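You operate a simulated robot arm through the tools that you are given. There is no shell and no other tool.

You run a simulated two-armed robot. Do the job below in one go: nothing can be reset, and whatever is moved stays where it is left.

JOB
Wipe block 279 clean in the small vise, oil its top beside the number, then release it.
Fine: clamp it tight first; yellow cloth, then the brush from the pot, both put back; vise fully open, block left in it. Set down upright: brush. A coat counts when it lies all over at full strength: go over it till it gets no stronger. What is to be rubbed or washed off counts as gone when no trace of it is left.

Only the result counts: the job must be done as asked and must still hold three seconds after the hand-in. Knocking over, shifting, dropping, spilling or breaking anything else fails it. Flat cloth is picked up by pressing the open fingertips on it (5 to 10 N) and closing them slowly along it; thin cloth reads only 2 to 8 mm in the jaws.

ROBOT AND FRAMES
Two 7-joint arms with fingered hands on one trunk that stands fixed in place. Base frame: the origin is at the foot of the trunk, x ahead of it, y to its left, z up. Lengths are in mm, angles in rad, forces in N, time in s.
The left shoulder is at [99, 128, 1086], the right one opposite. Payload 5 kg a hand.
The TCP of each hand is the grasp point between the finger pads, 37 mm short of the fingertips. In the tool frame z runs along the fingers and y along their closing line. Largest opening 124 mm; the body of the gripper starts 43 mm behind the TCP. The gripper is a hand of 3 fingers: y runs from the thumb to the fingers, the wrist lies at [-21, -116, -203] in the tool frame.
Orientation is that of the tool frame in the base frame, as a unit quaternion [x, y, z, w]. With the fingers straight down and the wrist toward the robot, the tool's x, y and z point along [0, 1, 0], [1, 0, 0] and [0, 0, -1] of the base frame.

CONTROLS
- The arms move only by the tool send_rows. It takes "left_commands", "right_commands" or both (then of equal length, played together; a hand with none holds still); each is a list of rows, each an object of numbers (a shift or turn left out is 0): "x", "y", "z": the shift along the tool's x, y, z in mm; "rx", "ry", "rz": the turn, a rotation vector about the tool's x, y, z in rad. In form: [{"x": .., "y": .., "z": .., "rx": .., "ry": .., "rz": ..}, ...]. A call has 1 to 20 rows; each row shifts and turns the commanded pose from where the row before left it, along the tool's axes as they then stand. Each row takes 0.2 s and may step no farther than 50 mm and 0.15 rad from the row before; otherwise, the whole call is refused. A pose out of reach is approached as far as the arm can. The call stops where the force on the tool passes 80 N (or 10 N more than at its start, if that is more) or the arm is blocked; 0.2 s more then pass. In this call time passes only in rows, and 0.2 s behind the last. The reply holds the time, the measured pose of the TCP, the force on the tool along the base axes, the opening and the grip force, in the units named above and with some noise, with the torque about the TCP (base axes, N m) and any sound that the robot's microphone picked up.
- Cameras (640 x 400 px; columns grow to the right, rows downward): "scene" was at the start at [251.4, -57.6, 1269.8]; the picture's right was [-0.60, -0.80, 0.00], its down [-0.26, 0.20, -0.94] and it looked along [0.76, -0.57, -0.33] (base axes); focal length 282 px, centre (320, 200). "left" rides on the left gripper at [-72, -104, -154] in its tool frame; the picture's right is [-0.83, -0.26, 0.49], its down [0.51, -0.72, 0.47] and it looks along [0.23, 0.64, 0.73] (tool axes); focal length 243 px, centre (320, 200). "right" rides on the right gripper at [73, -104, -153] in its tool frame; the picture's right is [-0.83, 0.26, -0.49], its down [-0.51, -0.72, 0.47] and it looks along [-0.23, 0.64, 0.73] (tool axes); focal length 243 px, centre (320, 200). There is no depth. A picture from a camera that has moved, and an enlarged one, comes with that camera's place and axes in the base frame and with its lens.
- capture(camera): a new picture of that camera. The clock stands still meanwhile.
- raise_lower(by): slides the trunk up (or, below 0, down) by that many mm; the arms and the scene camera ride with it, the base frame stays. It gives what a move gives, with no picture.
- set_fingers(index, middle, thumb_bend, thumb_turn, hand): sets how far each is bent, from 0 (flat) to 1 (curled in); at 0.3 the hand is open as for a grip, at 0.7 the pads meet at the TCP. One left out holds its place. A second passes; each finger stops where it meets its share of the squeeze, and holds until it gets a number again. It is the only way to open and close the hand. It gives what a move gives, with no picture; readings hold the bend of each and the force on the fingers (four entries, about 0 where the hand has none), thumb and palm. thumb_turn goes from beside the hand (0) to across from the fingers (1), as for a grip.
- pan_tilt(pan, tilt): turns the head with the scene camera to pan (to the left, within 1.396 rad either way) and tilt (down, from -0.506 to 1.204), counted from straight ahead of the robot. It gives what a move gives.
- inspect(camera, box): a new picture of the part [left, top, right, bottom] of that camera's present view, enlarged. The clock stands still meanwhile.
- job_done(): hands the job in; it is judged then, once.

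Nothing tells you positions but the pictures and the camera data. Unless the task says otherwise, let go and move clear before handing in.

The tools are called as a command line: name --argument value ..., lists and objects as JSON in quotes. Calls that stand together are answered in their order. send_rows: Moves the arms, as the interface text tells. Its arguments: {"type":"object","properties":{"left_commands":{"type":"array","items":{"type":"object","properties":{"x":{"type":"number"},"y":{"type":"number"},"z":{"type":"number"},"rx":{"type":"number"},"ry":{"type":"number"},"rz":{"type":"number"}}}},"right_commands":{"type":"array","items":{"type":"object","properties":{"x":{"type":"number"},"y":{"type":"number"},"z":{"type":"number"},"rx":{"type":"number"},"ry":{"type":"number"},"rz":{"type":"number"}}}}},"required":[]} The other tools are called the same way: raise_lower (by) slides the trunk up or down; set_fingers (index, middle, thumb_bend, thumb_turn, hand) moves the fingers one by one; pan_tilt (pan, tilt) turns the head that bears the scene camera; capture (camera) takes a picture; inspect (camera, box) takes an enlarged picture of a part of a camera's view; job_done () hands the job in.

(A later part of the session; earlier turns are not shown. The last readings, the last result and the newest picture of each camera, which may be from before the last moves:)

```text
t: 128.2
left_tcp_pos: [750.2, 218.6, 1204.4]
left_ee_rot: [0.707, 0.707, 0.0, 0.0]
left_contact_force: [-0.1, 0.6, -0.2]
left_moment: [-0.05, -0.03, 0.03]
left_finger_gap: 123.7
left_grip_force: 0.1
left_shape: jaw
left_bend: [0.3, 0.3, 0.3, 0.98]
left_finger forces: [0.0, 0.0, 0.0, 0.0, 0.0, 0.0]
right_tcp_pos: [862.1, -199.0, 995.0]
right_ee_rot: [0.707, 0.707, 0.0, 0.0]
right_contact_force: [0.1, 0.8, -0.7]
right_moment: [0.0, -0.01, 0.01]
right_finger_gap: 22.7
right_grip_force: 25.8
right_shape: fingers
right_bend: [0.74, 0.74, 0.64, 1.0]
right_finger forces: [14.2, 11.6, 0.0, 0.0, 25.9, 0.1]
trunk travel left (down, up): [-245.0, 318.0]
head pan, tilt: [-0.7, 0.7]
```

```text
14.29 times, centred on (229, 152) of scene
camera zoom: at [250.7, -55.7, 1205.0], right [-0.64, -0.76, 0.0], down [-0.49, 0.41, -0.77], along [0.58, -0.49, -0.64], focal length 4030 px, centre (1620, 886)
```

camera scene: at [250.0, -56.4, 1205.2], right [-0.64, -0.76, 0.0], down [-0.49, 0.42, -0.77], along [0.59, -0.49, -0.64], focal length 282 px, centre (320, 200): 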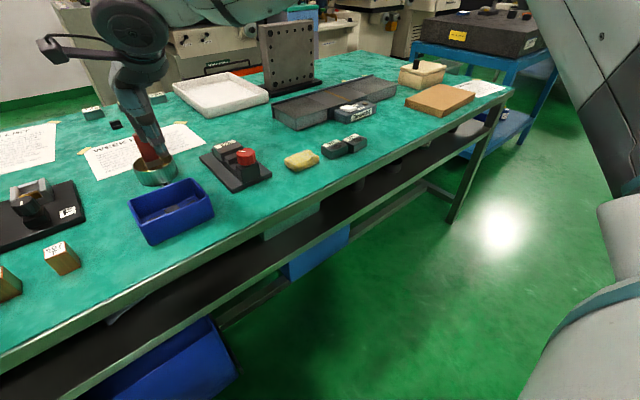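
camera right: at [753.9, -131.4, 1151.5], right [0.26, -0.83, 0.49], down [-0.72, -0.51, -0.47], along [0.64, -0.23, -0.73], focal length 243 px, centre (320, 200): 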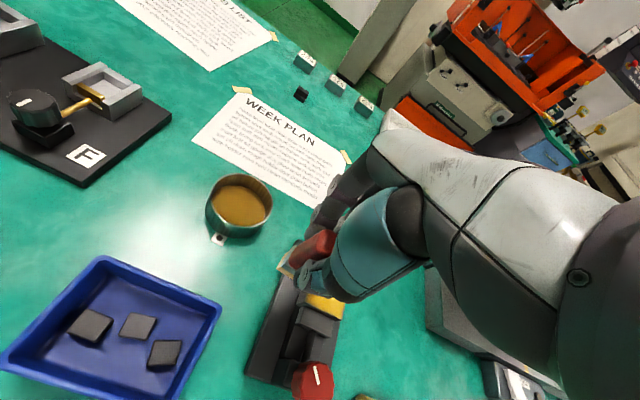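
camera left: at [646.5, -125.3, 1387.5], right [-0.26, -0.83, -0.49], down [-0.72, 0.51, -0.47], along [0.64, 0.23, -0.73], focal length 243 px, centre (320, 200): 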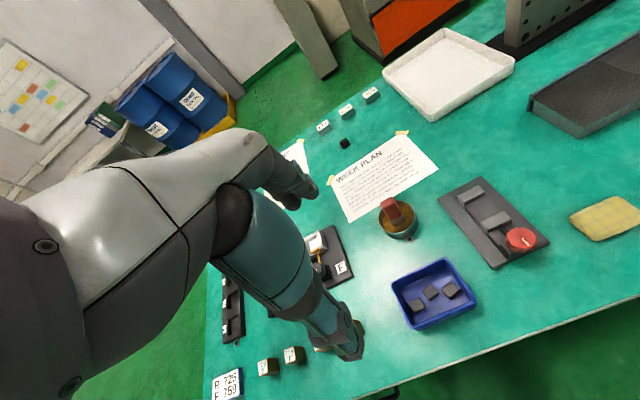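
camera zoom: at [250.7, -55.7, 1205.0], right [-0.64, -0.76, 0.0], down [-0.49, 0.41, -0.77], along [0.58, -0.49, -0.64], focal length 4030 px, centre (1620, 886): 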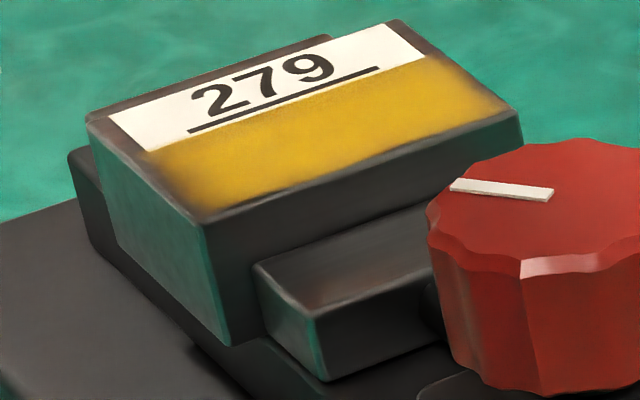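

It's fuller now. The first lanes had almost no pressure, so I'll repeat with slightly more, starting along the near edge, and see whether the thin margins fill in.

send_rows --right_commands '[{"x": -30}, {"x": -30}, {"y": -9, "z": 25}, {"z": 18}, {"z": 2.8}]'

send_rows --right_commands '[{"z": 0.8}]'

```text
t: 129.3
left_tcp_pos: [750.5, 218.7, 1204.3]
left_ee_rot: [0.707, 0.707, 0.0, 0.0]
left_contact_force: [-0.4, 0.4, 0.0]
left_moment: [-0.02, 0.02, -0.03]
left_finger_gap: 123.8
left_grip_force: 0.1
left_shape: jaw
left_bend: [0.3, 0.3, 0.3, 0.98]
left_finger forces: [0.1, 0.0, 0.0, 0.0, 0.0, 0.0]
right_tcp_pos: [849.7, -258.7, 947.2]
right_ee_rot: [0.708, 0.706, 0.001, 0.0]
right_contact_force: [-0.6, -1.8, 3.0]
right_moment: [-0.02, 0.02, 0.01]
right_finger_gap: 22.7
right_grip_force: 25.8
right_shape: fingers
right_bend: [0.74, 0.74, 0.64, 1.0]
right_finger forces: [14.2, 12.0, 0.0, 0.1, 26.1, 0.1]
trunk travel left (down, up): [-245.0, 318.0]
head pan, tilt: [-0.7, 0.7]
```

```text
t: 129.8
left_tcp_pos: [751.0, 218.1, 1203.8]
left_ee_rot: [0.707, 0.707, 0.0, 0.0]
left_contact_force: [0.6, 0.2, -0.3]
left_moment: [-0.03, 0.02, -0.01]
left_finger_gap: 123.6
left_grip_force: 0.1
left_shape: jaw
left_bend: [0.3, 0.3, 0.3, 0.98]
left_finger forces: [0.0, 0.1, 0.0, 0.0, 0.0, 0.0]
right_tcp_pos: [849.9, -257.9, 947.7]
right_ee_rot: [0.708, 0.707, 0.001, 0.0]
right_contact_force: [0.2, -1.3, 8.0]
right_moment: [0.0, 0.05, 0.02]
right_finger_gap: 22.6
right_grip_force: 27.2
right_shape: fingers
right_bend: [0.74, 0.74, 0.64, 1.0]
right_finger forces: [15.0, 12.4, 0.0, 0.0, 26.5, 0.1]
trunk travel left (down, up): [-245.0, 318.0]
head pan, tilt: [-0.7, 0.7]
```

send_rows --right_commands '[{"z": -0.3, "x": 1}, {"x": -12}, {"x": -12}, {"x": -12}, {"x": 12}, {"x": 12}, {"x": 12}, {"y": 2.5}, {"x": -12}, {"x": -12}, {"x": -12}, {"x": 12}, {"x": 12}, {"x": 12}]'

send_rows --right_commands '[{"y": 2.5}, {"x": -12}, {"x": -12}, {"x": -12}, {"x": 12}, {"x": 12}, {"x": 12}, {"y": 2.5}, {"x": -12}, {"x": -12}, {"x": -12}, {"x": 12}, {"x": 12}, {"x": 12}]'

send_rows --right_commands '[{"z": -20}, {"z": -25}, {"x": 30}, {"x": 30}]'

inspect --camera "scene" --box '[212, 138, 246, 166]'

```text
t: 132.8
left_tcp_pos: [751.3, 219.9, 1204.5]
left_ee_rot: [0.707, 0.707, 0.0, 0.001]
left_contact_force: [0.4, -0.2, 0.1]
left_moment: [0.01, 0.03, 0.0]
left_finger_gap: 123.7
left_grip_force: 0.2
left_shape: jaw
left_bend: [0.3, 0.3, 0.3, 0.98]
left_finger forces: [0.0, 0.0, 0.1, 0.0, 0.0, 0.1]
right_tcp_pos: [852.8, -258.3, 949.2]
right_ee_rot: [0.707, 0.707, 0.0, 0.0]
right_contact_force: [-0.4, -0.6, 2.3]
right_moment: [-0.09, 0.06, 0.0]
right_finger_gap: 22.6
right_grip_force: 26.1
right_shape: fingers
right_bend: [0.74, 0.74, 0.64, 1.0]
right_finger forces: [13.8, 12.3, 0.1, 0.0, 26.1, 0.0]
trunk travel left (down, up): [-245.0, 318.0]
head pan, tilt: [-0.7, 0.7]
```

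```text
t: 135.8
left_tcp_pos: [751.5, 219.2, 1204.3]
left_ee_rot: [0.707, 0.707, -0.001, 0.0]
left_contact_force: [-0.6, -0.3, -0.5]
left_moment: [-0.03, 0.01, 0.01]
left_finger_gap: 123.8
left_grip_force: 0.1
left_shape: jaw
left_bend: [0.3, 0.3, 0.3, 0.98]
left_finger forces: [0.0, 0.0, 0.1, 0.0, 0.0, 0.0]
right_tcp_pos: [857.8, -259.0, 948.6]
right_ee_rot: [0.707, 0.707, 0.0, 0.0]
right_contact_force: [0.9, -0.9, 6.7]
right_moment: [-0.11, 0.03, 0.0]
right_finger_gap: 22.5
right_grip_force: 27.3
right_shape: fingers
right_bend: [0.74, 0.74, 0.64, 1.0]
right_finger forces: [14.5, 13.2, 0.0, 0.0, 26.5, 0.0]
trunk travel left (down, up): [-245.0, 318.0]
head pan, tilt: [-0.7, 0.7]
```

```text
t: 136.8
left_tcp_pos: [751.7, 218.9, 1202.8]
left_ee_rot: [0.707, 0.708, 0.0, 0.001]
left_contact_force: [-0.2, 0.2, -1.0]
left_moment: [-0.06, 0.0, 0.01]
left_finger_gap: 123.7
left_grip_force: 0.1
left_shape: jaw
left_bend: [0.3, 0.3, 0.3, 0.98]
left_finger forces: [0.0, 0.0, 0.0, 0.1, 0.0, 0.1]
right_tcp_pos: [858.8, -198.5, 993.0]
right_ee_rot: [0.708, 0.707, 0.0, 0.0]
right_contact_force: [-0.2, 0.5, 0.1]
right_moment: [-0.07, -0.01, -0.02]
right_finger_gap: 22.4
right_grip_force: 26.5
right_shape: fingers
right_bend: [0.74, 0.74, 0.64, 1.0]
right_finger forces: [14.4, 11.6, 0.0, 0.0, 26.1, 0.0]
trunk travel left (down, up): [-245.0, 318.0]
head pan, tilt: [-0.7, 0.7]
```

```text
14.29 times, centred on (229, 152) of scene
camera zoom: at [250.6, -55.4, 1205.0], right [-0.64, -0.76, 0.0], down [-0.49, 0.41, -0.77], along [0.58, -0.49, -0.64], focal length 4030 px, centre (1620, 886)
```

zoom: 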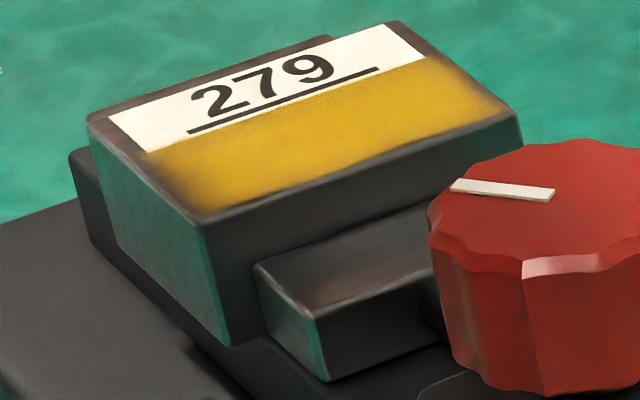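

The coat now looks the same as before this last pass. To make sure it's saturated and not just a dry brush, I'll dip the brush once more in the pot and go over it again. First I'll approach the pot.

send_rows --right_commands '[{"x": 27.5, "y": 30, "z": 8}, {"x": 27.5, "y": 30, "z": 8}, {"x": 27.5, "y": 30, "z": 8}]'

inspect --camera "right" --box '[200, 160, 380, 340]'

inspect --camera "scene" --box '[110, 90, 220, 200]'

```text
t: 137.6
left_tcp_pos: [751.9, 219.5, 1203.1]
left_ee_rot: [0.707, 0.707, 0.0, 0.0]
left_contact_force: [0.1, 0.7, 0.5]
left_moment: [0.0, -0.02, 0.02]
left_finger_gap: 123.8
left_grip_force: 0.1
left_shape: jaw
left_bend: [0.3, 0.3, 0.3, 0.98]
left_finger forces: [0.0, 0.1, 0.0, 0.0, 0.0, 0.0]
right_tcp_pos: [948.5, -119.1, 962.3]
right_ee_rot: [0.709, 0.705, -0.004, -0.001]
right_contact_force: [-0.9, -0.2, -4.9]
right_moment: [0.02, -0.05, -0.01]
right_finger_gap: 22.6
right_grip_force: 25.3
right_shape: fingers
right_bend: [0.74, 0.74, 0.64, 1.0]
right_finger forces: [14.4, 11.2, 0.0, 0.0, 25.7, 0.1]
trunk travel left (down, up): [-245.0, 318.0]
head pan, tilt: [-0.7, 0.7]
```

```text
2.22 times, centred on (290, 250) of right
camera zoom: at [845.8, -46.0, 1116.0], right [0.26, -0.83, 0.49], down [-0.73, -0.51, -0.46], along [0.63, -0.24, -0.74], focal length 539 px, centre (387, 89)
```

zoom: 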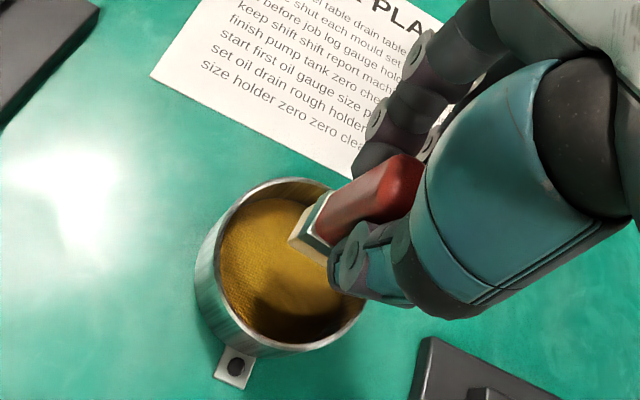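

```text
3.64 times, centred on (165, 145) of scene
camera zoom: at [251.5, -56.0, 1204.4], right [-0.64, -0.76, 0.0], down [-0.49, 0.41, -0.77], along [0.58, -0.49, -0.64], focal length 1026 px, centre (884, 400)
```

zoom: 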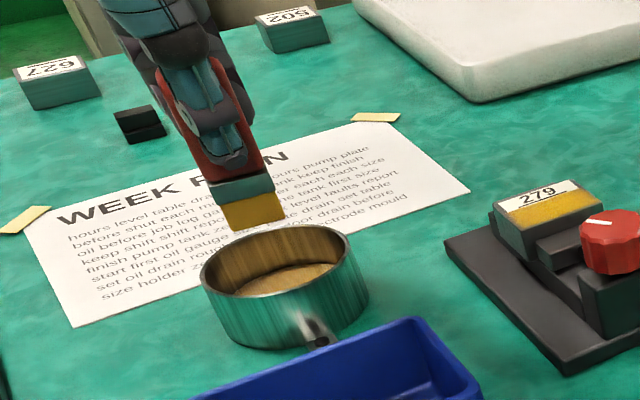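

The brush hangs over the pot. Its bristle end sits about 9 mm forward of the TCP, so I'll shift back slightly to centre it, then lower it onto the oily pad.

send_rows --right_commands '[{"y": -6, "x": 1}, {"z": 15}, {"z": 15}, {"z": 12}]'

inspect --camera "right" --box '[200, 160, 380, 340]'

inspect --camera "scene" --box '[110, 90, 220, 200]'

```text
t: 138.6
left_tcp_pos: [751.3, 218.0, 1202.9]
left_ee_rot: [0.707, 0.707, 0.0, 0.0]
left_contact_force: [-0.2, 0.3, 0.0]
left_moment: [-0.01, 0.05, -0.01]
left_finger_gap: 123.6
left_grip_force: 0.1
left_shape: jaw
left_bend: [0.3, 0.3, 0.3, 0.98]
left_finger forces: [0.0, 0.0, 0.0, 0.0, 0.0, 0.0]
right_tcp_pos: [944.3, -116.8, 925.6]
right_ee_rot: [0.707, 0.707, 0.001, -0.001]
right_contact_force: [0.1, 0.0, -0.9]
right_moment: [-0.02, 0.0, 0.03]
right_finger_gap: 22.3
right_grip_force: 25.5
right_shape: fingers
right_bend: [0.74, 0.74, 0.64, 1.0]
right_finger forces: [14.5, 11.2, 0.0, 0.0, 25.7, 0.0]
trunk travel left (down, up): [-245.0, 318.0]
head pan, tilt: [-0.7, 0.7]
```

```text
2.22 times, centred on (290, 250) of right
camera zoom: at [840.6, -44.3, 1080.0], right [0.26, -0.83, 0.49], down [-0.72, -0.51, -0.47], along [0.64, -0.23, -0.73], focal length 539 px, centre (387, 89)
```

zoom: 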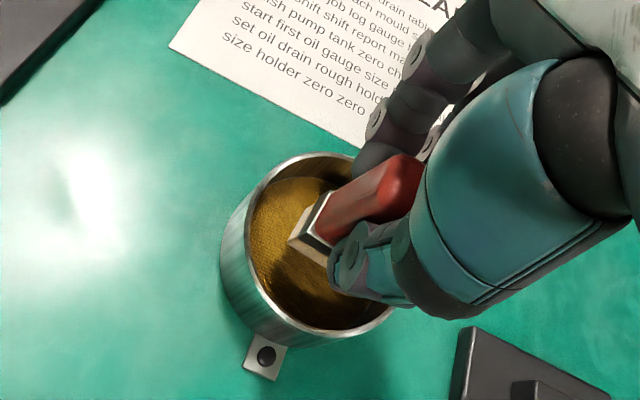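

```text
3.64 times, centred on (165, 145) of scene
camera zoom: at [251.1, -56.4, 1204.9], right [-0.64, -0.76, 0.0], down [-0.49, 0.42, -0.76], along [0.58, -0.49, -0.64], focal length 1026 px, centre (884, 400)
```

zoom: 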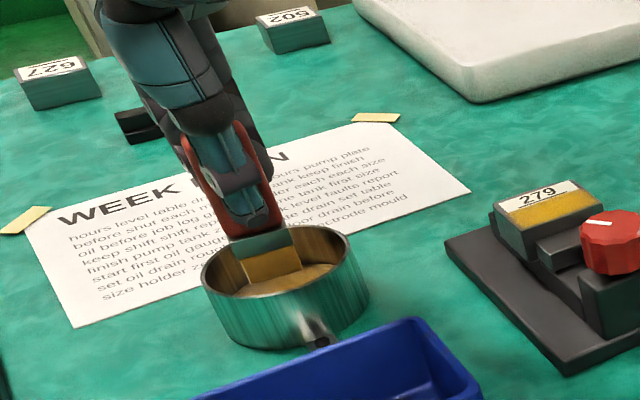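

The brush is inside the pot. I'll lower it to the pad, stopping at light contact.

send_rows --right_commands '[{"z": 10}, {"z": 6}]'

send_rows --right_commands '[{"z": 2.5}, {"z": 2}]'

```text
t: 139.2
left_tcp_pos: [751.2, 218.5, 1204.9]
left_ee_rot: [0.707, 0.707, 0.0, 0.0]
left_contact_force: [0.2, 0.5, -0.3]
left_moment: [0.0, 0.0, -0.03]
left_finger_gap: 123.7
left_grip_force: 0.1
left_shape: jaw
left_bend: [0.3, 0.3, 0.3, 0.98]
left_finger forces: [0.1, 0.0, 0.1, 0.0, 0.0, 0.0]
right_tcp_pos: [943.5, -114.9, 909.7]
right_ee_rot: [0.708, 0.706, 0.0, 0.001]
right_contact_force: [-0.6, 1.1, -1.1]
right_moment: [-0.03, -0.02, -0.01]
right_finger_gap: 22.4
right_grip_force: 25.6
right_shape: fingers
right_bend: [0.74, 0.74, 0.64, 1.0]
right_finger forces: [14.4, 11.2, 0.0, 0.0, 25.7, 0.0]
trunk travel left (down, up): [-245.0, 318.0]
head pan, tilt: [-0.7, 0.7]
```

```text
t: 139.8
left_tcp_pos: [751.4, 217.7, 1204.3]
left_ee_rot: [0.707, 0.707, 0.0, 0.0]
left_contact_force: [0.0, 0.1, 0.3]
left_moment: [0.03, -0.02, -0.02]
left_finger_gap: 123.6
left_grip_force: 0.1
left_shape: jaw
left_bend: [0.3, 0.3, 0.3, 0.98]
left_finger forces: [0.0, 0.0, 0.0, 0.1, 0.0, 0.0]
right_tcp_pos: [942.6, -114.4, 906.6]
right_ee_rot: [0.708, 0.706, -0.001, -0.001]
right_contact_force: [-0.5, 0.0, -1.4]
right_moment: [0.02, -0.01, -0.01]
right_finger_gap: 22.4
right_grip_force: 25.5
right_shape: fingers
right_bend: [0.74, 0.74, 0.64, 1.0]
right_finger forces: [14.4, 11.2, 0.1, 0.1, 25.6, 0.0]
trunk travel left (down, up): [-245.0, 318.0]
head pan, tilt: [-0.7, 0.7]
```

send_rows --right_commands '[{"z": 2}]'

send_rows --right_commands '[{"z": 1.5}]'

inspect --camera "scene" --box '[130, 120, 200, 200]'

```text
t: 140.2
left_tcp_pos: [750.6, 217.8, 1203.2]
left_ee_rot: [0.707, 0.707, 0.0, 0.0]
left_contact_force: [-0.5, -0.1, -0.2]
left_moment: [-0.02, -0.01, -0.01]
left_finger_gap: 123.9
left_grip_force: 0.0
left_shape: jaw
left_bend: [0.3, 0.3, 0.3, 0.98]
left_finger forces: [0.0, 0.1, 0.0, 0.0, 0.1, 0.1]
right_tcp_pos: [944.6, -115.9, 904.1]
right_ee_rot: [0.708, 0.706, 0.0, 0.0]
right_contact_force: [-0.7, 0.5, -0.9]
right_moment: [0.02, 0.01, -0.02]
right_finger_gap: 22.4
right_grip_force: 25.9
right_shape: fingers
right_bend: [0.74, 0.74, 0.64, 1.0]
right_finger forces: [14.3, 11.2, 0.0, 0.1, 25.8, 0.0]
trunk travel left (down, up): [-245.0, 318.0]
head pan, tilt: [-0.7, 0.7]
```

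```text
t: 140.6
left_tcp_pos: [752.3, 217.9, 1203.5]
left_ee_rot: [0.707, 0.707, 0.0, 0.0]
left_contact_force: [0.2, 0.3, -0.4]
left_moment: [0.0, 0.02, -0.01]
left_finger_gap: 123.6
left_grip_force: 0.1
left_shape: jaw
left_bend: [0.3, 0.3, 0.3, 0.98]
left_finger forces: [0.1, 0.0, 0.1, 0.1, 0.0, 0.0]
right_tcp_pos: [944.0, -115.8, 903.5]
right_ee_rot: [0.708, 0.706, 0.0, 0.0]
right_contact_force: [0.8, -0.4, -0.5]
right_moment: [-0.03, 0.01, 0.03]
right_finger_gap: 22.3
right_grip_force: 26.0
right_shape: fingers
right_bend: [0.74, 0.74, 0.64, 1.0]
right_finger forces: [14.5, 11.2, 0.1, 0.0, 25.7, 0.0]
trunk travel left (down, up): [-245.0, 318.0]
head pan, tilt: [-0.7, 0.7]
```

```text
5.00 times, centred on (165, 160) of scene
camera zoom: at [250.9, -56.3, 1205.0], right [-0.64, -0.76, 0.0], down [-0.49, 0.42, -0.76], along [0.58, -0.49, -0.64], focal length 1410 px, centre (1095, 400)
```

zoom: 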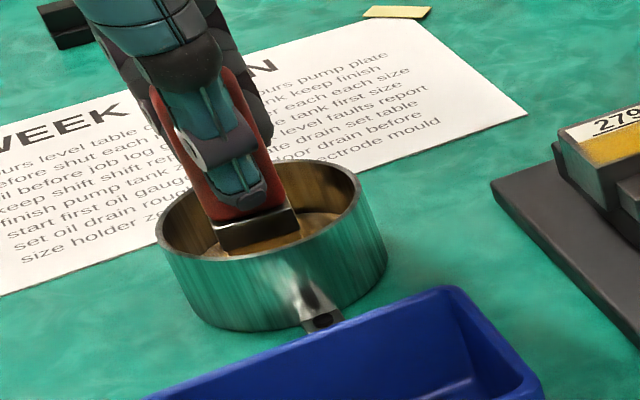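

Not touching yet, so I'll go a little lower.

send_rows --right_commands '[{"z": 1.5}]'

send_rows --right_commands '[{"z": 1.5}]'

send_rows --right_commands '[{"z": 1}]'

```text
t: 140.9
left_tcp_pos: [751.5, 217.8, 1203.9]
left_ee_rot: [0.707, 0.707, 0.0, 0.0]
left_contact_force: [-0.7, 0.1, 0.0]
left_moment: [-0.01, 0.02, 0.01]
left_finger_gap: 123.5
left_grip_force: 0.0
left_shape: jaw
left_bend: [0.3, 0.3, 0.3, 0.98]
left_finger forces: [0.1, 0.0, 0.1, 0.0, 0.0, 0.1]
right_tcp_pos: [944.1, -113.8, 902.3]
right_ee_rot: [0.707, 0.707, 0.0, 0.0]
right_contact_force: [0.0, -0.7, 1.4]
right_moment: [0.01, 0.02, 0.01]
right_finger_gap: 22.4
right_grip_force: 26.1
right_shape: fingers
right_bend: [0.74, 0.74, 0.64, 1.0]
right_finger forces: [14.6, 11.5, 0.0, 0.0, 25.8, 0.0]
trunk travel left (down, up): [-245.0, 318.0]
head pan, tilt: [-0.7, 0.7]
```

```text
t: 141.3
left_tcp_pos: [748.9, 220.5, 1205.3]
left_ee_rot: [0.708, 0.707, 0.0, 0.0]
left_contact_force: [0.1, 0.0, -1.0]
left_moment: [0.01, -0.02, 0.02]
left_finger_gap: 123.7
left_grip_force: 0.1
left_shape: jaw
left_bend: [0.3, 0.3, 0.3, 0.98]
left_finger forces: [0.1, 0.1, 0.1, 0.0, 0.0, 0.0]
right_tcp_pos: [943.0, -115.2, 901.4]
right_ee_rot: [0.708, 0.707, 0.001, 0.0]
right_contact_force: [1.1, -0.2, 8.8]
right_moment: [-0.01, -0.03, 0.0]
right_finger_gap: 22.4
right_grip_force: 27.3
right_shape: fingers
right_bend: [0.74, 0.74, 0.64, 1.0]
right_finger forces: [15.6, 13.3, 0.0, 0.0, 26.7, 0.0]
trunk travel left (down, up): [-245.0, 318.0]
head pan, tilt: [-0.7, 0.7]
```

```text
t: 141.8
left_tcp_pos: [748.8, 217.7, 1205.7]
left_ee_rot: [0.707, 0.707, 0.001, 0.001]
left_contact_force: [0.6, -0.9, 0.8]
left_moment: [0.0, -0.03, 0.02]
left_finger_gap: 123.7
left_grip_force: 0.0
left_shape: jaw
left_bend: [0.3, 0.3, 0.3, 0.98]
left_finger forces: [0.0, 0.0, 0.0, 0.0, 0.0, 0.1]
right_tcp_pos: [942.8, -114.0, 901.3]
right_ee_rot: [0.708, 0.706, 0.001, -0.001]
right_contact_force: [1.0, -0.7, 14.3]
right_moment: [-0.08, -0.11, 0.02]
right_finger_gap: 22.4
right_grip_force: 30.1
right_shape: fingers
right_bend: [0.74, 0.74, 0.64, 1.0]
right_finger forces: [16.1, 15.6, 0.0, 0.1, 27.4, 0.1]
trunk travel left (down, up): [-245.0, 318.0]
head pan, tilt: [-0.7, 0.7]
```

The brush pressed into the oily pad at 14 N, so it's freshly loaded. I'll lift it out and return to the block for another coat.

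send_rows --right_commands '[{"z": -5}, {"z": -20}, {"z": -25}, {"z": -15}, {"x": -36.5, "y": -23, "z": -6}, {"x": -36.5, "y": -23, "z": -6}, {"x": -36.5, "y": -23, "z": -6}, {"x": -36.5, "y": -23, "z": -6}]'

inspect --camera "scene" --box '[130, 110, 260, 200]'

```text
t: 143.6
left_tcp_pos: [747.8, 217.4, 1205.7]
left_ee_rot: [0.707, 0.708, 0.001, 0.001]
left_contact_force: [-1.3, 0.3, 1.8]
left_moment: [0.02, -0.02, 0.02]
left_finger_gap: 123.9
left_grip_force: 0.0
left_shape: jaw
left_bend: [0.3, 0.3, 0.3, 0.98]
left_finger forces: [0.0, 0.1, 0.0, 0.1, 0.0, 0.0]
right_tcp_pos: [847.1, -262.0, 987.5]
right_ee_rot: [0.708, 0.706, 0.002, 0.0]
right_contact_force: [-0.4, -0.2, 0.0]
right_moment: [0.07, -0.05, 0.01]
right_finger_gap: 22.4
right_grip_force: 25.4
right_shape: fingers
right_bend: [0.74, 0.74, 0.64, 1.0]
right_finger forces: [14.2, 11.1, 0.0, 0.1, 25.4, 0.0]
trunk travel left (down, up): [-245.0, 318.0]
head pan, tilt: [-0.7, 0.7]
```

```text
4.44 times, centred on (195, 155) of scene
camera zoom: at [248.6, -57.2, 1205.5], right [-0.64, -0.76, 0.0], down [-0.49, 0.42, -0.77], along [0.59, -0.49, -0.64], focal length 1254 px, centre (876, 400)
```

zoom: 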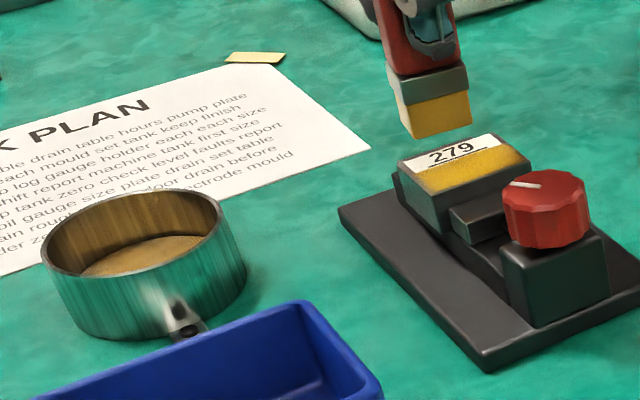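

The pot is undisturbed. I'll lower onto the near lane of the bare area again.

send_rows --right_commands '[{"y": 2.5, "z": 18}, {"z": 14}, {"z": 3.5}]'

send_rows --right_commands '[{"z": 1.2}]'

inspect --camera "scene" --box '[205, 125, 255, 165]'

```text
t: 144.3
left_tcp_pos: [750.6, 218.5, 1204.4]
left_ee_rot: [0.707, 0.707, 0.0, 0.0]
left_contact_force: [0.2, 0.4, -0.3]
left_moment: [0.02, 0.01, -0.01]
left_finger_gap: 123.7
left_grip_force: 0.1
left_shape: jaw
left_bend: [0.3, 0.3, 0.3, 0.98]
left_finger forces: [0.0, 0.1, 0.1, 0.0, 0.1, 0.0]
right_tcp_pos: [852.2, -260.0, 950.9]
right_ee_rot: [0.708, 0.706, 0.0, 0.0]
right_contact_force: [0.2, -0.1, -1.2]
right_moment: [-0.01, -0.01, -0.05]
right_finger_gap: 22.5
right_grip_force: 24.8
right_shape: fingers
right_bend: [0.74, 0.74, 0.64, 1.0]
right_finger forces: [14.2, 11.1, 0.1, 0.0, 25.3, 0.0]
trunk travel left (down, up): [-245.0, 318.0]
head pan, tilt: [-0.7, 0.7]
```

```text
t: 144.8
left_tcp_pos: [751.0, 219.9, 1204.8]
left_ee_rot: [0.707, 0.707, -0.001, 0.001]
left_contact_force: [-0.1, 0.2, -0.1]
left_moment: [-0.05, -0.01, 0.0]
left_finger_gap: 123.7
left_grip_force: 0.0
left_shape: jaw
left_bend: [0.3, 0.3, 0.3, 0.98]
left_finger forces: [0.1, 0.1, 0.0, 0.0, 0.0, 0.0]
right_tcp_pos: [852.3, -261.1, 950.5]
right_ee_rot: [0.708, 0.707, 0.001, 0.0]
right_contact_force: [0.9, -0.2, -0.5]
right_moment: [-0.02, 0.02, 0.01]
right_finger_gap: 22.1
right_grip_force: 25.5
right_shape: fingers
right_bend: [0.74, 0.74, 0.64, 1.0]
right_finger forces: [14.2, 11.2, 0.0, 0.0, 25.2, 0.1]
trunk travel left (down, up): [-245.0, 318.0]
head pan, tilt: [-0.7, 0.7]
```

```text
10.00 times, centred on (230, 145) of scene
camera zoom: at [251.1, -56.1, 1204.9], right [-0.64, -0.76, 0.0], down [-0.49, 0.41, -0.76], along [0.58, -0.49, -0.64], focal length 2821 px, centre (1220, 750)
```

zoom: 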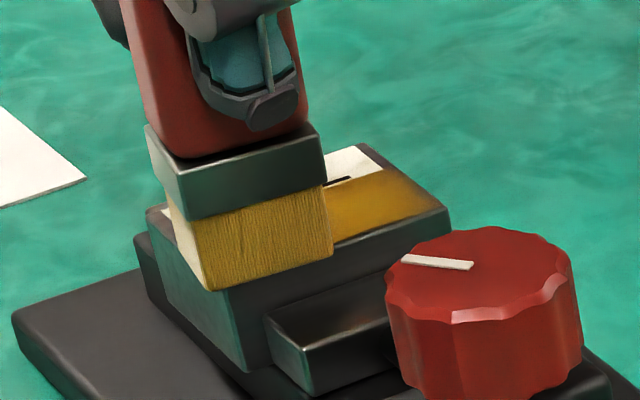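

send_rows --right_commands '[{"z": 1.5}]'

send_rows --right_commands '[{"z": 1.2}]'

```text
t: 145.2
left_tcp_pos: [751.0, 217.7, 1203.8]
left_ee_rot: [0.707, 0.707, 0.0, 0.0]
left_contact_force: [0.2, -0.3, 0.6]
left_moment: [-0.01, -0.02, 0.02]
left_finger_gap: 123.9
left_grip_force: 0.0
left_shape: jaw
left_bend: [0.3, 0.3, 0.3, 0.98]
left_finger forces: [0.0, 0.1, 0.0, 0.1, 0.0, 0.0]
right_tcp_pos: [853.2, -260.5, 949.2]
right_ee_rot: [0.708, 0.707, 0.0, 0.0]
right_contact_force: [0.0, -0.3, -0.2]
right_moment: [0.0, 0.03, 0.0]
right_finger_gap: 22.4
right_grip_force: 25.4
right_shape: fingers
right_bend: [0.74, 0.74, 0.64, 1.0]
right_finger forces: [14.2, 11.1, 0.0, 0.0, 25.3, 0.1]
trunk travel left (down, up): [-245.0, 318.0]
head pan, tilt: [-0.7, 0.7]
```

```text
t: 145.6
left_tcp_pos: [749.9, 217.4, 1204.0]
left_ee_rot: [0.708, 0.707, 0.0, 0.001]
left_contact_force: [-0.5, 0.5, -0.8]
left_moment: [0.02, 0.0, 0.0]
left_finger_gap: 123.5
left_grip_force: 0.0
left_shape: jaw
left_bend: [0.3, 0.3, 0.3, 0.98]
left_finger forces: [0.0, 0.0, 0.0, 0.1, 0.0, 0.0]
right_tcp_pos: [853.1, -260.4, 947.1]
right_ee_rot: [0.707, 0.707, 0.0, 0.0]
right_contact_force: [-0.3, 0.3, -0.5]
right_moment: [0.0, 0.0, 0.02]
right_finger_gap: 22.3
right_grip_force: 25.5
right_shape: fingers
right_bend: [0.74, 0.74, 0.64, 1.0]
right_finger forces: [14.2, 11.3, 0.1, 0.1, 25.4, 0.0]
trunk travel left (down, up): [-245.0, 318.0]
head pan, tilt: [-0.7, 0.7]
```

The brush slid up slightly in the grip during the dip. I'll continue down in small steps to contact.

send_rows --right_commands '[{"z": 1}]'

send_rows --right_commands '[{"z": 0.8}]'

```text
t: 145.9
left_tcp_pos: [750.2, 218.8, 1203.8]
left_ee_rot: [0.707, 0.707, 0.0, -0.001]
left_contact_force: [-1.0, 0.0, -0.7]
left_moment: [0.03, 0.02, 0.0]
left_finger_gap: 124.0
left_grip_force: 0.1
left_shape: jaw
left_bend: [0.3, 0.3, 0.3, 0.98]
left_finger forces: [0.0, 0.1, 0.0, 0.0, 0.0, 0.0]
right_tcp_pos: [852.7, -261.1, 948.9]
right_ee_rot: [0.707, 0.707, 0.002, 0.0]
right_contact_force: [-0.1, 0.1, 5.7]
right_moment: [-0.02, -0.03, -0.02]
right_finger_gap: 22.5
right_grip_force: 26.2
right_shape: fingers
right_bend: [0.74, 0.74, 0.64, 1.0]
right_finger forces: [14.9, 12.2, 0.0, 0.1, 26.0, 0.1]
trunk travel left (down, up): [-245.0, 318.0]
head pan, tilt: [-0.7, 0.7]
```

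```text
t: 146.3
left_tcp_pos: [749.8, 219.2, 1205.8]
left_ee_rot: [0.708, 0.707, 0.001, 0.001]
left_contact_force: [0.5, -1.2, -0.8]
left_moment: [0.01, 0.0, 0.0]
left_finger_gap: 123.5
left_grip_force: 0.1
left_shape: jaw
left_bend: [0.3, 0.3, 0.3, 0.98]
left_finger forces: [0.0, 0.0, 0.0, 0.1, 0.0, 0.0]
right_tcp_pos: [852.5, -260.7, 946.4]
right_ee_rot: [0.707, 0.707, 0.0, 0.001]
right_contact_force: [0.8, -1.0, 10.8]
right_moment: [0.0, -0.06, -0.02]
right_finger_gap: 22.4
right_grip_force: 28.7
right_shape: fingers
right_bend: [0.74, 0.74, 0.64, 1.0]
right_finger forces: [16.1, 13.8, 0.0, 0.0, 26.9, 0.1]
trunk travel left (down, up): [-245.0, 318.0]
head pan, tilt: [-0.7, 0.7]
```

send_rows --right_commands '[{"z": -0.7, "y": -3, "x": 1}, {"x": -12}, {"x": -12}, {"x": -12}, {"x": 12}, {"x": 12}, {"x": 12}, {"y": 2.5}, {"x": -12}, {"x": -12}, {"x": -12}, {"x": 12}, {"x": 12}, {"x": 12}]'

send_rows --right_commands '[{"y": 2.5}, {"x": -12}, {"x": -12}, {"x": -12}, {"x": 12}, {"x": 12}, {"x": 12}, {"y": 2.5}, {"x": -12}, {"x": -12}, {"x": -12}, {"x": 12}, {"x": 12}, {"x": 12}]'

send_rows --right_commands '[{"z": -20}, {"z": -25}, {"x": 30}, {"x": 30}]'

inspect --camera "scene" --box '[212, 138, 246, 166]'

```text
t: 149.3
left_tcp_pos: [750.5, 218.1, 1203.7]
left_ee_rot: [0.707, 0.707, 0.0, 0.0]
left_contact_force: [-0.1, 0.1, 0.3]
left_moment: [0.0, -0.03, -0.02]
left_finger_gap: 123.6
left_grip_force: 0.0
left_shape: jaw
left_bend: [0.3, 0.3, 0.3, 0.98]
left_finger forces: [0.1, 0.0, 0.0, 0.1, 0.0, 0.0]
right_tcp_pos: [851.5, -260.1, 947.9]
right_ee_rot: [0.708, 0.706, 0.0, 0.001]
right_contact_force: [-1.7, -1.6, 7.1]
right_moment: [-0.09, 0.11, 0.01]
right_finger_gap: 22.4
right_grip_force: 26.5
right_shape: fingers
right_bend: [0.74, 0.74, 0.64, 1.0]
right_finger forces: [14.2, 12.5, 0.0, 0.0, 26.7, 0.0]
trunk travel left (down, up): [-245.0, 318.0]
head pan, tilt: [-0.7, 0.7]
```

```text
t: 152.3
left_tcp_pos: [750.8, 219.3, 1204.2]
left_ee_rot: [0.707, 0.707, 0.0, 0.001]
left_contact_force: [0.2, 0.1, -0.4]
left_moment: [0.01, -0.02, 0.01]
left_finger_gap: 123.7
left_grip_force: 0.0
left_shape: jaw
left_bend: [0.3, 0.3, 0.3, 0.98]
left_finger forces: [0.0, 0.0, 0.1, 0.0, 0.0, 0.0]
right_tcp_pos: [856.1, -260.8, 948.2]
right_ee_rot: [0.708, 0.706, 0.0, 0.0]
right_contact_force: [-0.5, -2.3, 8.0]
right_moment: [-0.1, 0.12, 0.05]
right_finger_gap: 22.2
right_grip_force: 26.3
right_shape: fingers
right_bend: [0.74, 0.74, 0.64, 1.0]
right_finger forces: [13.5, 13.1, 0.1, 0.1, 26.5, 0.1]
trunk travel left (down, up): [-245.0, 318.0]
head pan, tilt: [-0.7, 0.7]
```

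```text
t: 153.3
left_tcp_pos: [750.9, 218.8, 1204.0]
left_ee_rot: [0.708, 0.707, -0.001, 0.001]
left_contact_force: [0.2, 0.4, -0.3]
left_moment: [-0.02, -0.01, 0.01]
left_finger_gap: 123.8
left_grip_force: 0.1
left_shape: jaw
left_bend: [0.3, 0.3, 0.3, 0.98]
left_finger forces: [0.1, 0.0, 0.0, 0.0, 0.0, 0.1]
right_tcp_pos: [858.8, -198.7, 991.9]
right_ee_rot: [0.708, 0.706, 0.0, -0.001]
right_contact_force: [-0.5, -0.4, -0.5]
right_moment: [-0.06, -0.01, -0.01]
right_finger_gap: 22.2
right_grip_force: 25.7
right_shape: fingers
right_bend: [0.74, 0.74, 0.64, 1.0]
right_finger forces: [14.0, 11.8, 0.0, 0.0, 25.8, 0.1]
trunk travel left (down, up): [-245.0, 318.0]
head pan, tilt: [-0.7, 0.7]
```

```text
14.29 times, centred on (229, 152) of scene
camera zoom: at [250.8, -55.4, 1205.0], right [-0.64, -0.76, 0.0], down [-0.49, 0.41, -0.77], along [0.58, -0.49, -0.64], focal length 4030 px, centre (1620, 886)
```

zoom: 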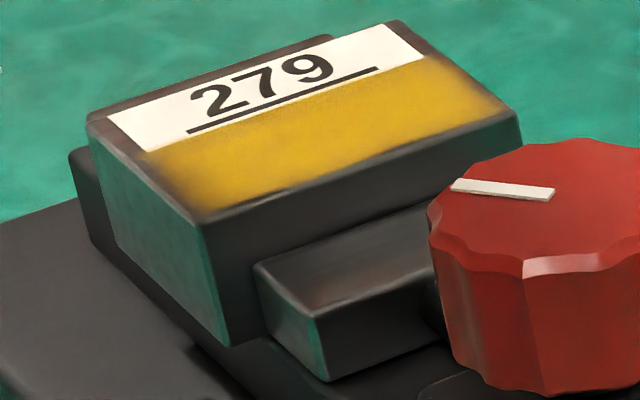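

The coat looks identical after a fresh dip, so it's at full strength. I'll zoom in closely on the strip beside the label to be sure it's even there too.

inspect --camera "scene" --box '[216, 140, 241, 156]'

capture --camera "right"

inspect --camera "right" --box '[280, 270, 360, 340]'

```text
16.00 times, centred on (228, 148) of scene
camera zoom: at [250.8, -55.4, 1205.0], right [-0.64, -0.76, 0.0], down [-0.49, 0.41, -0.77], along [0.58, -0.49, -0.64], focal length 4513 px, centre (1784, 1032)
```

zoom: 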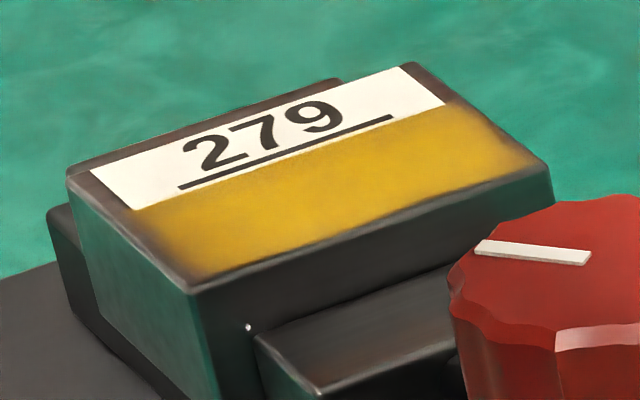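

```text
taken
camera right: at [754.4, -126.3, 1144.8], right [0.26, -0.83, 0.49], down [-0.72, -0.51, -0.47], along [0.64, -0.23, -0.73], focal length 243 px, centre (320, 200)
```

right: 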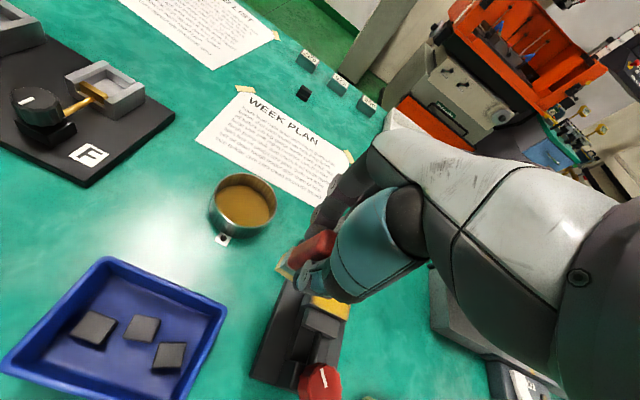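

```text
5.71 times, centred on (320, 305) of right
camera zoom: at [754.4, -126.3, 1144.8], right [0.26, -0.83, 0.49], down [-0.72, -0.51, -0.47], along [0.64, -0.23, -0.73], focal length 1386 px, centre (320, -400)
```

zoom: 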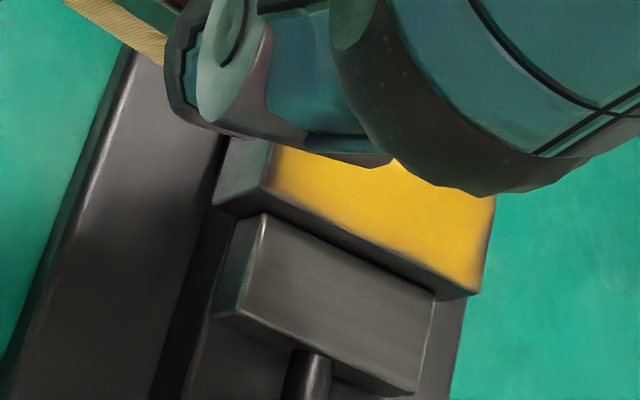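

The coat is an even, solid gold right up to the label, and no oil shows on the number. Next I'll return the brush to the pot along the same path.

send_rows --right_commands '[{"x": 27.5, "y": 29, "z": 8}, {"x": 27.5, "y": 29, "z": 8}, {"x": 27.5, "y": 27, "z": 8}, {"z": 10}, {"z": 15}, {"z": 12}]'

inspect --camera "right" --box '[200, 160, 380, 340]'

inspect --camera "scene" --box '[110, 90, 220, 200]'

```text
t: 154.8
left_tcp_pos: [752.1, 218.1, 1202.8]
left_ee_rot: [0.708, 0.707, -0.001, -0.001]
left_contact_force: [0.1, -0.5, 0.1]
left_moment: [-0.02, 0.02, 0.03]
left_finger_gap: 123.5
left_grip_force: 0.0
left_shape: jaw
left_bend: [0.3, 0.3, 0.3, 0.98]
left_finger forces: [0.0, 0.0, 0.0, 0.0, 0.0, 0.0]
right_tcp_pos: [943.7, -118.5, 928.1]
right_ee_rot: [0.708, 0.706, -0.001, -0.001]
right_contact_force: [-0.6, -0.1, -1.2]
right_moment: [0.0, 0.01, 0.02]
right_finger_gap: 22.3
right_grip_force: 25.2
right_shape: fingers
right_bend: [0.74, 0.74, 0.64, 1.0]
right_finger forces: [14.0, 11.5, 0.1, 0.0, 25.8, 0.1]
trunk travel left (down, up): [-245.0, 318.0]
head pan, tilt: [-0.7, 0.7]
```

```text
2.22 times, centred on (290, 250) of right
camera zoom: at [840.3, -47.4, 1082.6], right [0.26, -0.83, 0.49], down [-0.72, -0.51, -0.47], along [0.64, -0.23, -0.73], focal length 539 px, centre (387, 89)
```

zoom: 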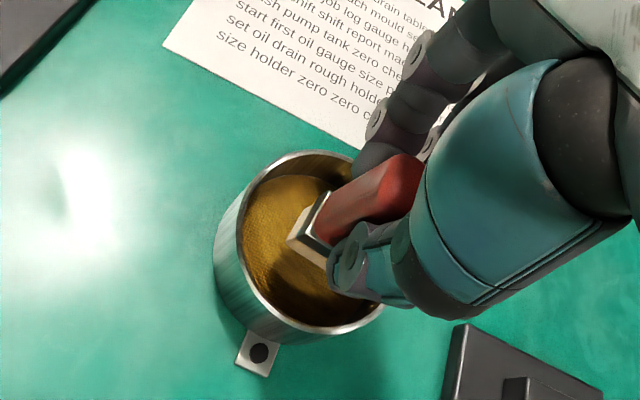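

```text
3.64 times, centred on (165, 145) of scene
camera zoom: at [251.9, -56.5, 1204.7], right [-0.64, -0.76, 0.0], down [-0.49, 0.42, -0.76], along [0.58, -0.49, -0.64], focal length 1026 px, centre (884, 400)
```

zoom: 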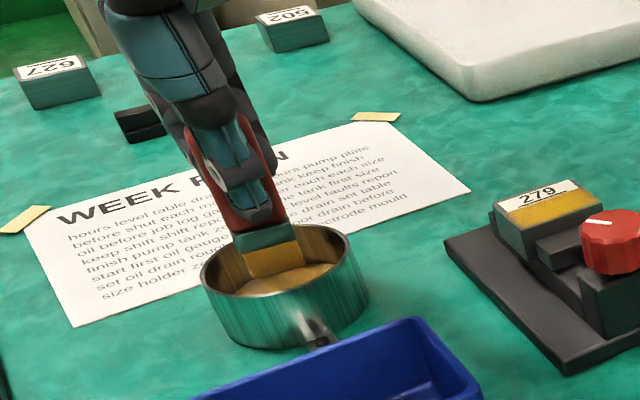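

The brush is back inside the pot. I'll trim the position slightly and lower to contact.

send_rows --right_commands '[{"x": 2.5, "z": 10}, {"z": 10}, {"z": 5}]'

send_rows --right_commands '[{"z": 1.5}]'

send_rows --right_commands '[{"z": 1.2}]'

```text
t: 155.6
left_tcp_pos: [750.4, 218.6, 1204.3]
left_ee_rot: [0.707, 0.707, 0.0, 0.0]
left_contact_force: [-0.1, -0.1, 0.5]
left_moment: [-0.02, 0.03, 0.01]
left_finger_gap: 123.6
left_grip_force: 0.2
left_shape: jaw
left_bend: [0.3, 0.3, 0.3, 0.98]
left_finger forces: [0.0, 0.0, 0.0, 0.0, 0.1, 0.0]
right_tcp_pos: [943.4, -115.2, 906.0]
right_ee_rot: [0.708, 0.706, -0.001, 0.0]
right_contact_force: [-0.8, -0.4, -0.4]
right_moment: [0.0, 0.0, 0.02]
right_finger_gap: 22.3
right_grip_force: 26.1
right_shape: fingers
right_bend: [0.74, 0.74, 0.64, 1.0]
right_finger forces: [14.0, 11.6, 0.0, 0.1, 25.8, 0.0]
trunk travel left (down, up): [-245.0, 318.0]
head pan, tilt: [-0.7, 0.7]
```

```text
t: 155.9
left_tcp_pos: [751.6, 217.9, 1203.1]
left_ee_rot: [0.707, 0.707, 0.0, 0.0]
left_contact_force: [-0.5, 0.1, -0.7]
left_moment: [-0.03, 0.02, -0.02]
left_finger_gap: 124.0
left_grip_force: 0.2
left_shape: jaw
left_bend: [0.3, 0.3, 0.3, 0.98]
left_finger forces: [0.1, 0.0, 0.0, 0.0, 0.0, 0.0]
right_tcp_pos: [943.4, -115.9, 904.9]
right_ee_rot: [0.707, 0.707, 0.0, 0.0]
right_contact_force: [0.5, -0.3, -0.8]
right_moment: [-0.02, 0.0, 0.0]
right_finger_gap: 22.3
right_grip_force: 25.6
right_shape: fingers
right_bend: [0.74, 0.74, 0.64, 1.0]
right_finger forces: [13.9, 11.5, 0.1, 0.0, 25.7, 0.0]
trunk travel left (down, up): [-245.0, 318.0]
head pan, tilt: [-0.7, 0.7]
```

```text
t: 156.3
left_tcp_pos: [751.3, 217.9, 1204.2]
left_ee_rot: [0.707, 0.707, 0.0, 0.0]
left_contact_force: [-0.6, -0.6, -0.1]
left_moment: [-0.04, 0.01, 0.0]
left_finger_gap: 123.7
left_grip_force: 0.1
left_shape: jaw
left_bend: [0.3, 0.3, 0.3, 0.98]
left_finger forces: [0.0, 0.1, 0.0, 0.0, 0.1, 0.1]
right_tcp_pos: [944.0, -116.5, 904.0]
right_ee_rot: [0.708, 0.706, 0.0, 0.0]
right_contact_force: [-0.4, 0.2, -1.2]
right_moment: [0.02, -0.01, -0.03]
right_finger_gap: 22.1
right_grip_force: 25.7
right_shape: fingers
right_bend: [0.74, 0.74, 0.64, 1.0]
right_finger forces: [14.0, 11.6, 0.1, 0.0, 25.8, 0.0]
trunk travel left (down, up): [-245.0, 318.0]
head pan, tilt: [-0.7, 0.7]
```

send_rows --right_commands '[{"z": 1.5}, {"z": 1}]'

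send_rows --right_commands '[{"z": 1}]'

send_rows --right_commands '[{"z": 0.8}]'

```text
t: 156.9
left_tcp_pos: [749.6, 218.2, 1203.2]
left_ee_rot: [0.707, 0.707, -0.001, 0.0]
left_contact_force: [0.1, 0.4, 0.2]
left_moment: [0.0, -0.01, 0.02]
left_finger_gap: 123.9
left_grip_force: 0.1
left_shape: jaw
left_bend: [0.3, 0.3, 0.3, 0.98]
left_finger forces: [0.1, 0.0, 0.0, 0.1, 0.0, 0.1]
right_tcp_pos: [943.3, -116.0, 901.4]
right_ee_rot: [0.707, 0.707, 0.001, 0.0]
right_contact_force: [0.9, -0.3, 5.0]
right_moment: [-0.06, -0.06, -0.01]
right_finger_gap: 22.4
right_grip_force: 26.6
right_shape: fingers
right_bend: [0.74, 0.74, 0.64, 1.0]
right_finger forces: [13.9, 13.6, 0.0, 0.0, 26.2, 0.0]
trunk travel left (down, up): [-245.0, 318.0]
head pan, tilt: [-0.7, 0.7]
```

```text
t: 157.3
left_tcp_pos: [750.4, 217.7, 1204.5]
left_ee_rot: [0.707, 0.707, 0.0, 0.001]
left_contact_force: [0.0, 0.1, 0.3]
left_moment: [0.01, -0.01, 0.01]
left_finger_gap: 123.5
left_grip_force: 0.1
left_shape: jaw
left_bend: [0.3, 0.3, 0.3, 0.98]
left_finger forces: [0.0, 0.0, 0.1, 0.0, 0.0, 0.0]
right_tcp_pos: [942.4, -115.9, 900.7]
right_ee_rot: [0.708, 0.706, 0.001, 0.0]
right_contact_force: [1.7, 0.1, 10.4]
right_moment: [-0.09, -0.02, 0.05]
right_finger_gap: 22.3
right_grip_force: 28.7
right_shape: fingers
right_bend: [0.74, 0.74, 0.64, 1.0]
right_finger forces: [14.4, 15.5, 0.1, 0.0, 26.9, 0.0]
trunk travel left (down, up): [-245.0, 318.0]
head pan, tilt: [-0.7, 0.7]
```

```text
t: 157.8
left_tcp_pos: [750.4, 219.8, 1204.3]
left_ee_rot: [0.707, 0.707, 0.001, 0.001]
left_contact_force: [-1.0, -0.3, 0.3]
left_moment: [-0.02, 0.02, 0.02]
left_finger_gap: 123.6
left_grip_force: 0.0
left_shape: jaw
left_bend: [0.3, 0.3, 0.3, 0.98]
left_finger forces: [0.1, 0.0, 0.0, 0.1, 0.0, 0.1]
right_tcp_pos: [942.1, -114.3, 901.0]
right_ee_rot: [0.707, 0.707, 0.002, 0.001]
right_contact_force: [2.3, -0.9, 17.1]
right_moment: [-0.06, -0.03, 0.02]
right_finger_gap: 22.1
right_grip_force: 29.8
right_shape: fingers
right_bend: [0.74, 0.75, 0.64, 1.0]
right_finger forces: [15.2, 16.6, 0.1, 0.0, 27.4, 0.1]
trunk travel left (down, up): [-245.0, 318.0]
head pan, tilt: [-0.7, 0.7]
```

The brush is down on the pad, pressing a bit hard. I'll ease off to light pressure and look before letting go.

send_rows --right_commands '[{"z": -1.8}]'

inspect --camera "scene" --box '[120, 100, 200, 190]'

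inspect --camera "right" --box '[230, 180, 350, 320]'

```text
t: 158.2
left_tcp_pos: [750.0, 217.2, 1204.3]
left_ee_rot: [0.707, 0.707, 0.0, 0.001]
left_contact_force: [0.0, 0.2, 0.3]
left_moment: [0.04, -0.02, 0.0]
left_finger_gap: 123.7
left_grip_force: 0.1
left_shape: jaw
left_bend: [0.3, 0.3, 0.3, 0.98]
left_finger forces: [0.0, 0.1, 0.0, 0.1, 0.1, 0.1]
right_tcp_pos: [943.5, -115.1, 901.4]
right_ee_rot: [0.707, 0.707, 0.0, 0.0]
right_contact_force: [0.8, -1.7, 11.2]
right_moment: [-0.09, -0.02, 0.0]
right_finger_gap: 22.2
right_grip_force: 28.1
right_shape: fingers
right_bend: [0.74, 0.75, 0.64, 1.0]
right_finger forces: [15.2, 14.9, 0.1, 0.0, 27.1, 0.1]
trunk travel left (down, up): [-245.0, 318.0]
head pan, tilt: [-0.7, 0.7]
```

```text
4.44 times, centred on (160, 145) of scene
camera zoom: at [249.7, -56.4, 1205.2], right [-0.64, -0.76, 0.0], down [-0.49, 0.42, -0.77], along [0.59, -0.49, -0.64], focal length 1254 px, centre (1031, 444)
```

zoom: 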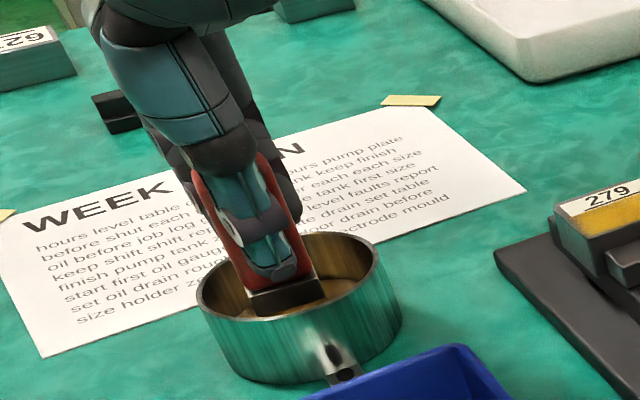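

```text
2.86 times, centred on (290, 250) of right
camera zoom: at [838.7, -42.7, 1054.7], right [0.26, -0.83, 0.49], down [-0.72, -0.51, -0.47], along [0.64, -0.23, -0.73], focal length 693 px, centre (406, 57)
```

zoom: 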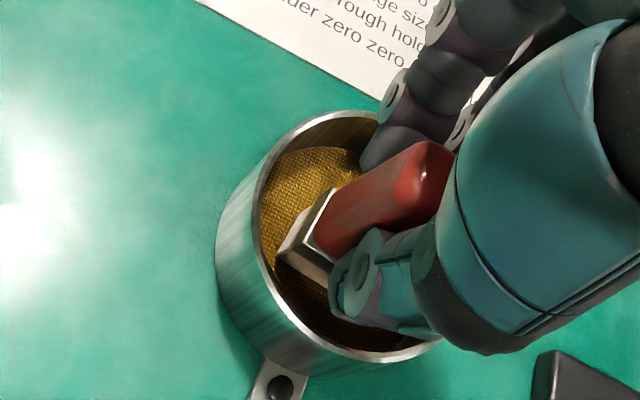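

The brush stands upright in the middle of the pot. I'll ease off a little more, then open the fingers in two gentle stages.

send_rows --right_commands '[{"z": -1.2}]'

set_fingers --hand "right" --thumb_bend 0.65 --index 0.67 --middle 0.67

```text
t: 158.6
left_tcp_pos: [751.3, 218.0, 1205.1]
left_ee_rot: [0.707, 0.707, 0.0, 0.0]
left_contact_force: [-1.2, 0.4, 0.3]
left_moment: [0.0, -0.01, 0.02]
left_finger_gap: 123.6
left_grip_force: 0.1
left_shape: jaw
left_bend: [0.3, 0.3, 0.3, 0.98]
left_finger forces: [0.1, 0.0, 0.0, 0.0, 0.0, 0.1]
right_tcp_pos: [943.5, -114.1, 900.6]
right_ee_rot: [0.708, 0.706, -0.001, 0.0]
right_contact_force: [-0.1, -0.9, 4.3]
right_moment: [-0.1, 0.0, 0.04]
right_finger_gap: 22.4
right_grip_force: 26.8
right_shape: fingers
right_bend: [0.74, 0.74, 0.64, 1.0]
right_finger forces: [14.7, 12.7, 0.0, 0.0, 26.5, 0.0]
trunk travel left (down, up): [-245.0, 318.0]
head pan, tilt: [-0.7, 0.7]
```

```text
t: 159.6
left_tcp_pos: [751.7, 217.9, 1203.8]
left_ee_rot: [0.707, 0.707, 0.0, -0.001]
left_contact_force: [-0.1, -0.1, 0.0]
left_moment: [0.0, 0.0, -0.02]
left_finger_gap: 123.7
left_grip_force: 0.0
left_shape: jaw
left_bend: [0.3, 0.3, 0.3, 0.98]
left_finger forces: [0.0, 0.0, 0.0, 0.0, 0.0, 0.0]
right_tcp_pos: [943.2, -114.7, 902.6]
right_ee_rot: [0.708, 0.706, 0.001, 0.0]
right_contact_force: [0.8, 0.4, 3.1]
right_moment: [0.01, -0.02, 0.0]
right_finger_gap: 25.2
right_grip_force: 3.4
right_shape: fingers
right_bend: [0.66, 0.66, 0.63, 1.0]
right_finger forces: [2.0, 1.9, 0.0, 0.0, 3.2, 0.0]
trunk travel left (down, up): [-245.0, 318.0]
head pan, tilt: [-0.7, 0.7]
```

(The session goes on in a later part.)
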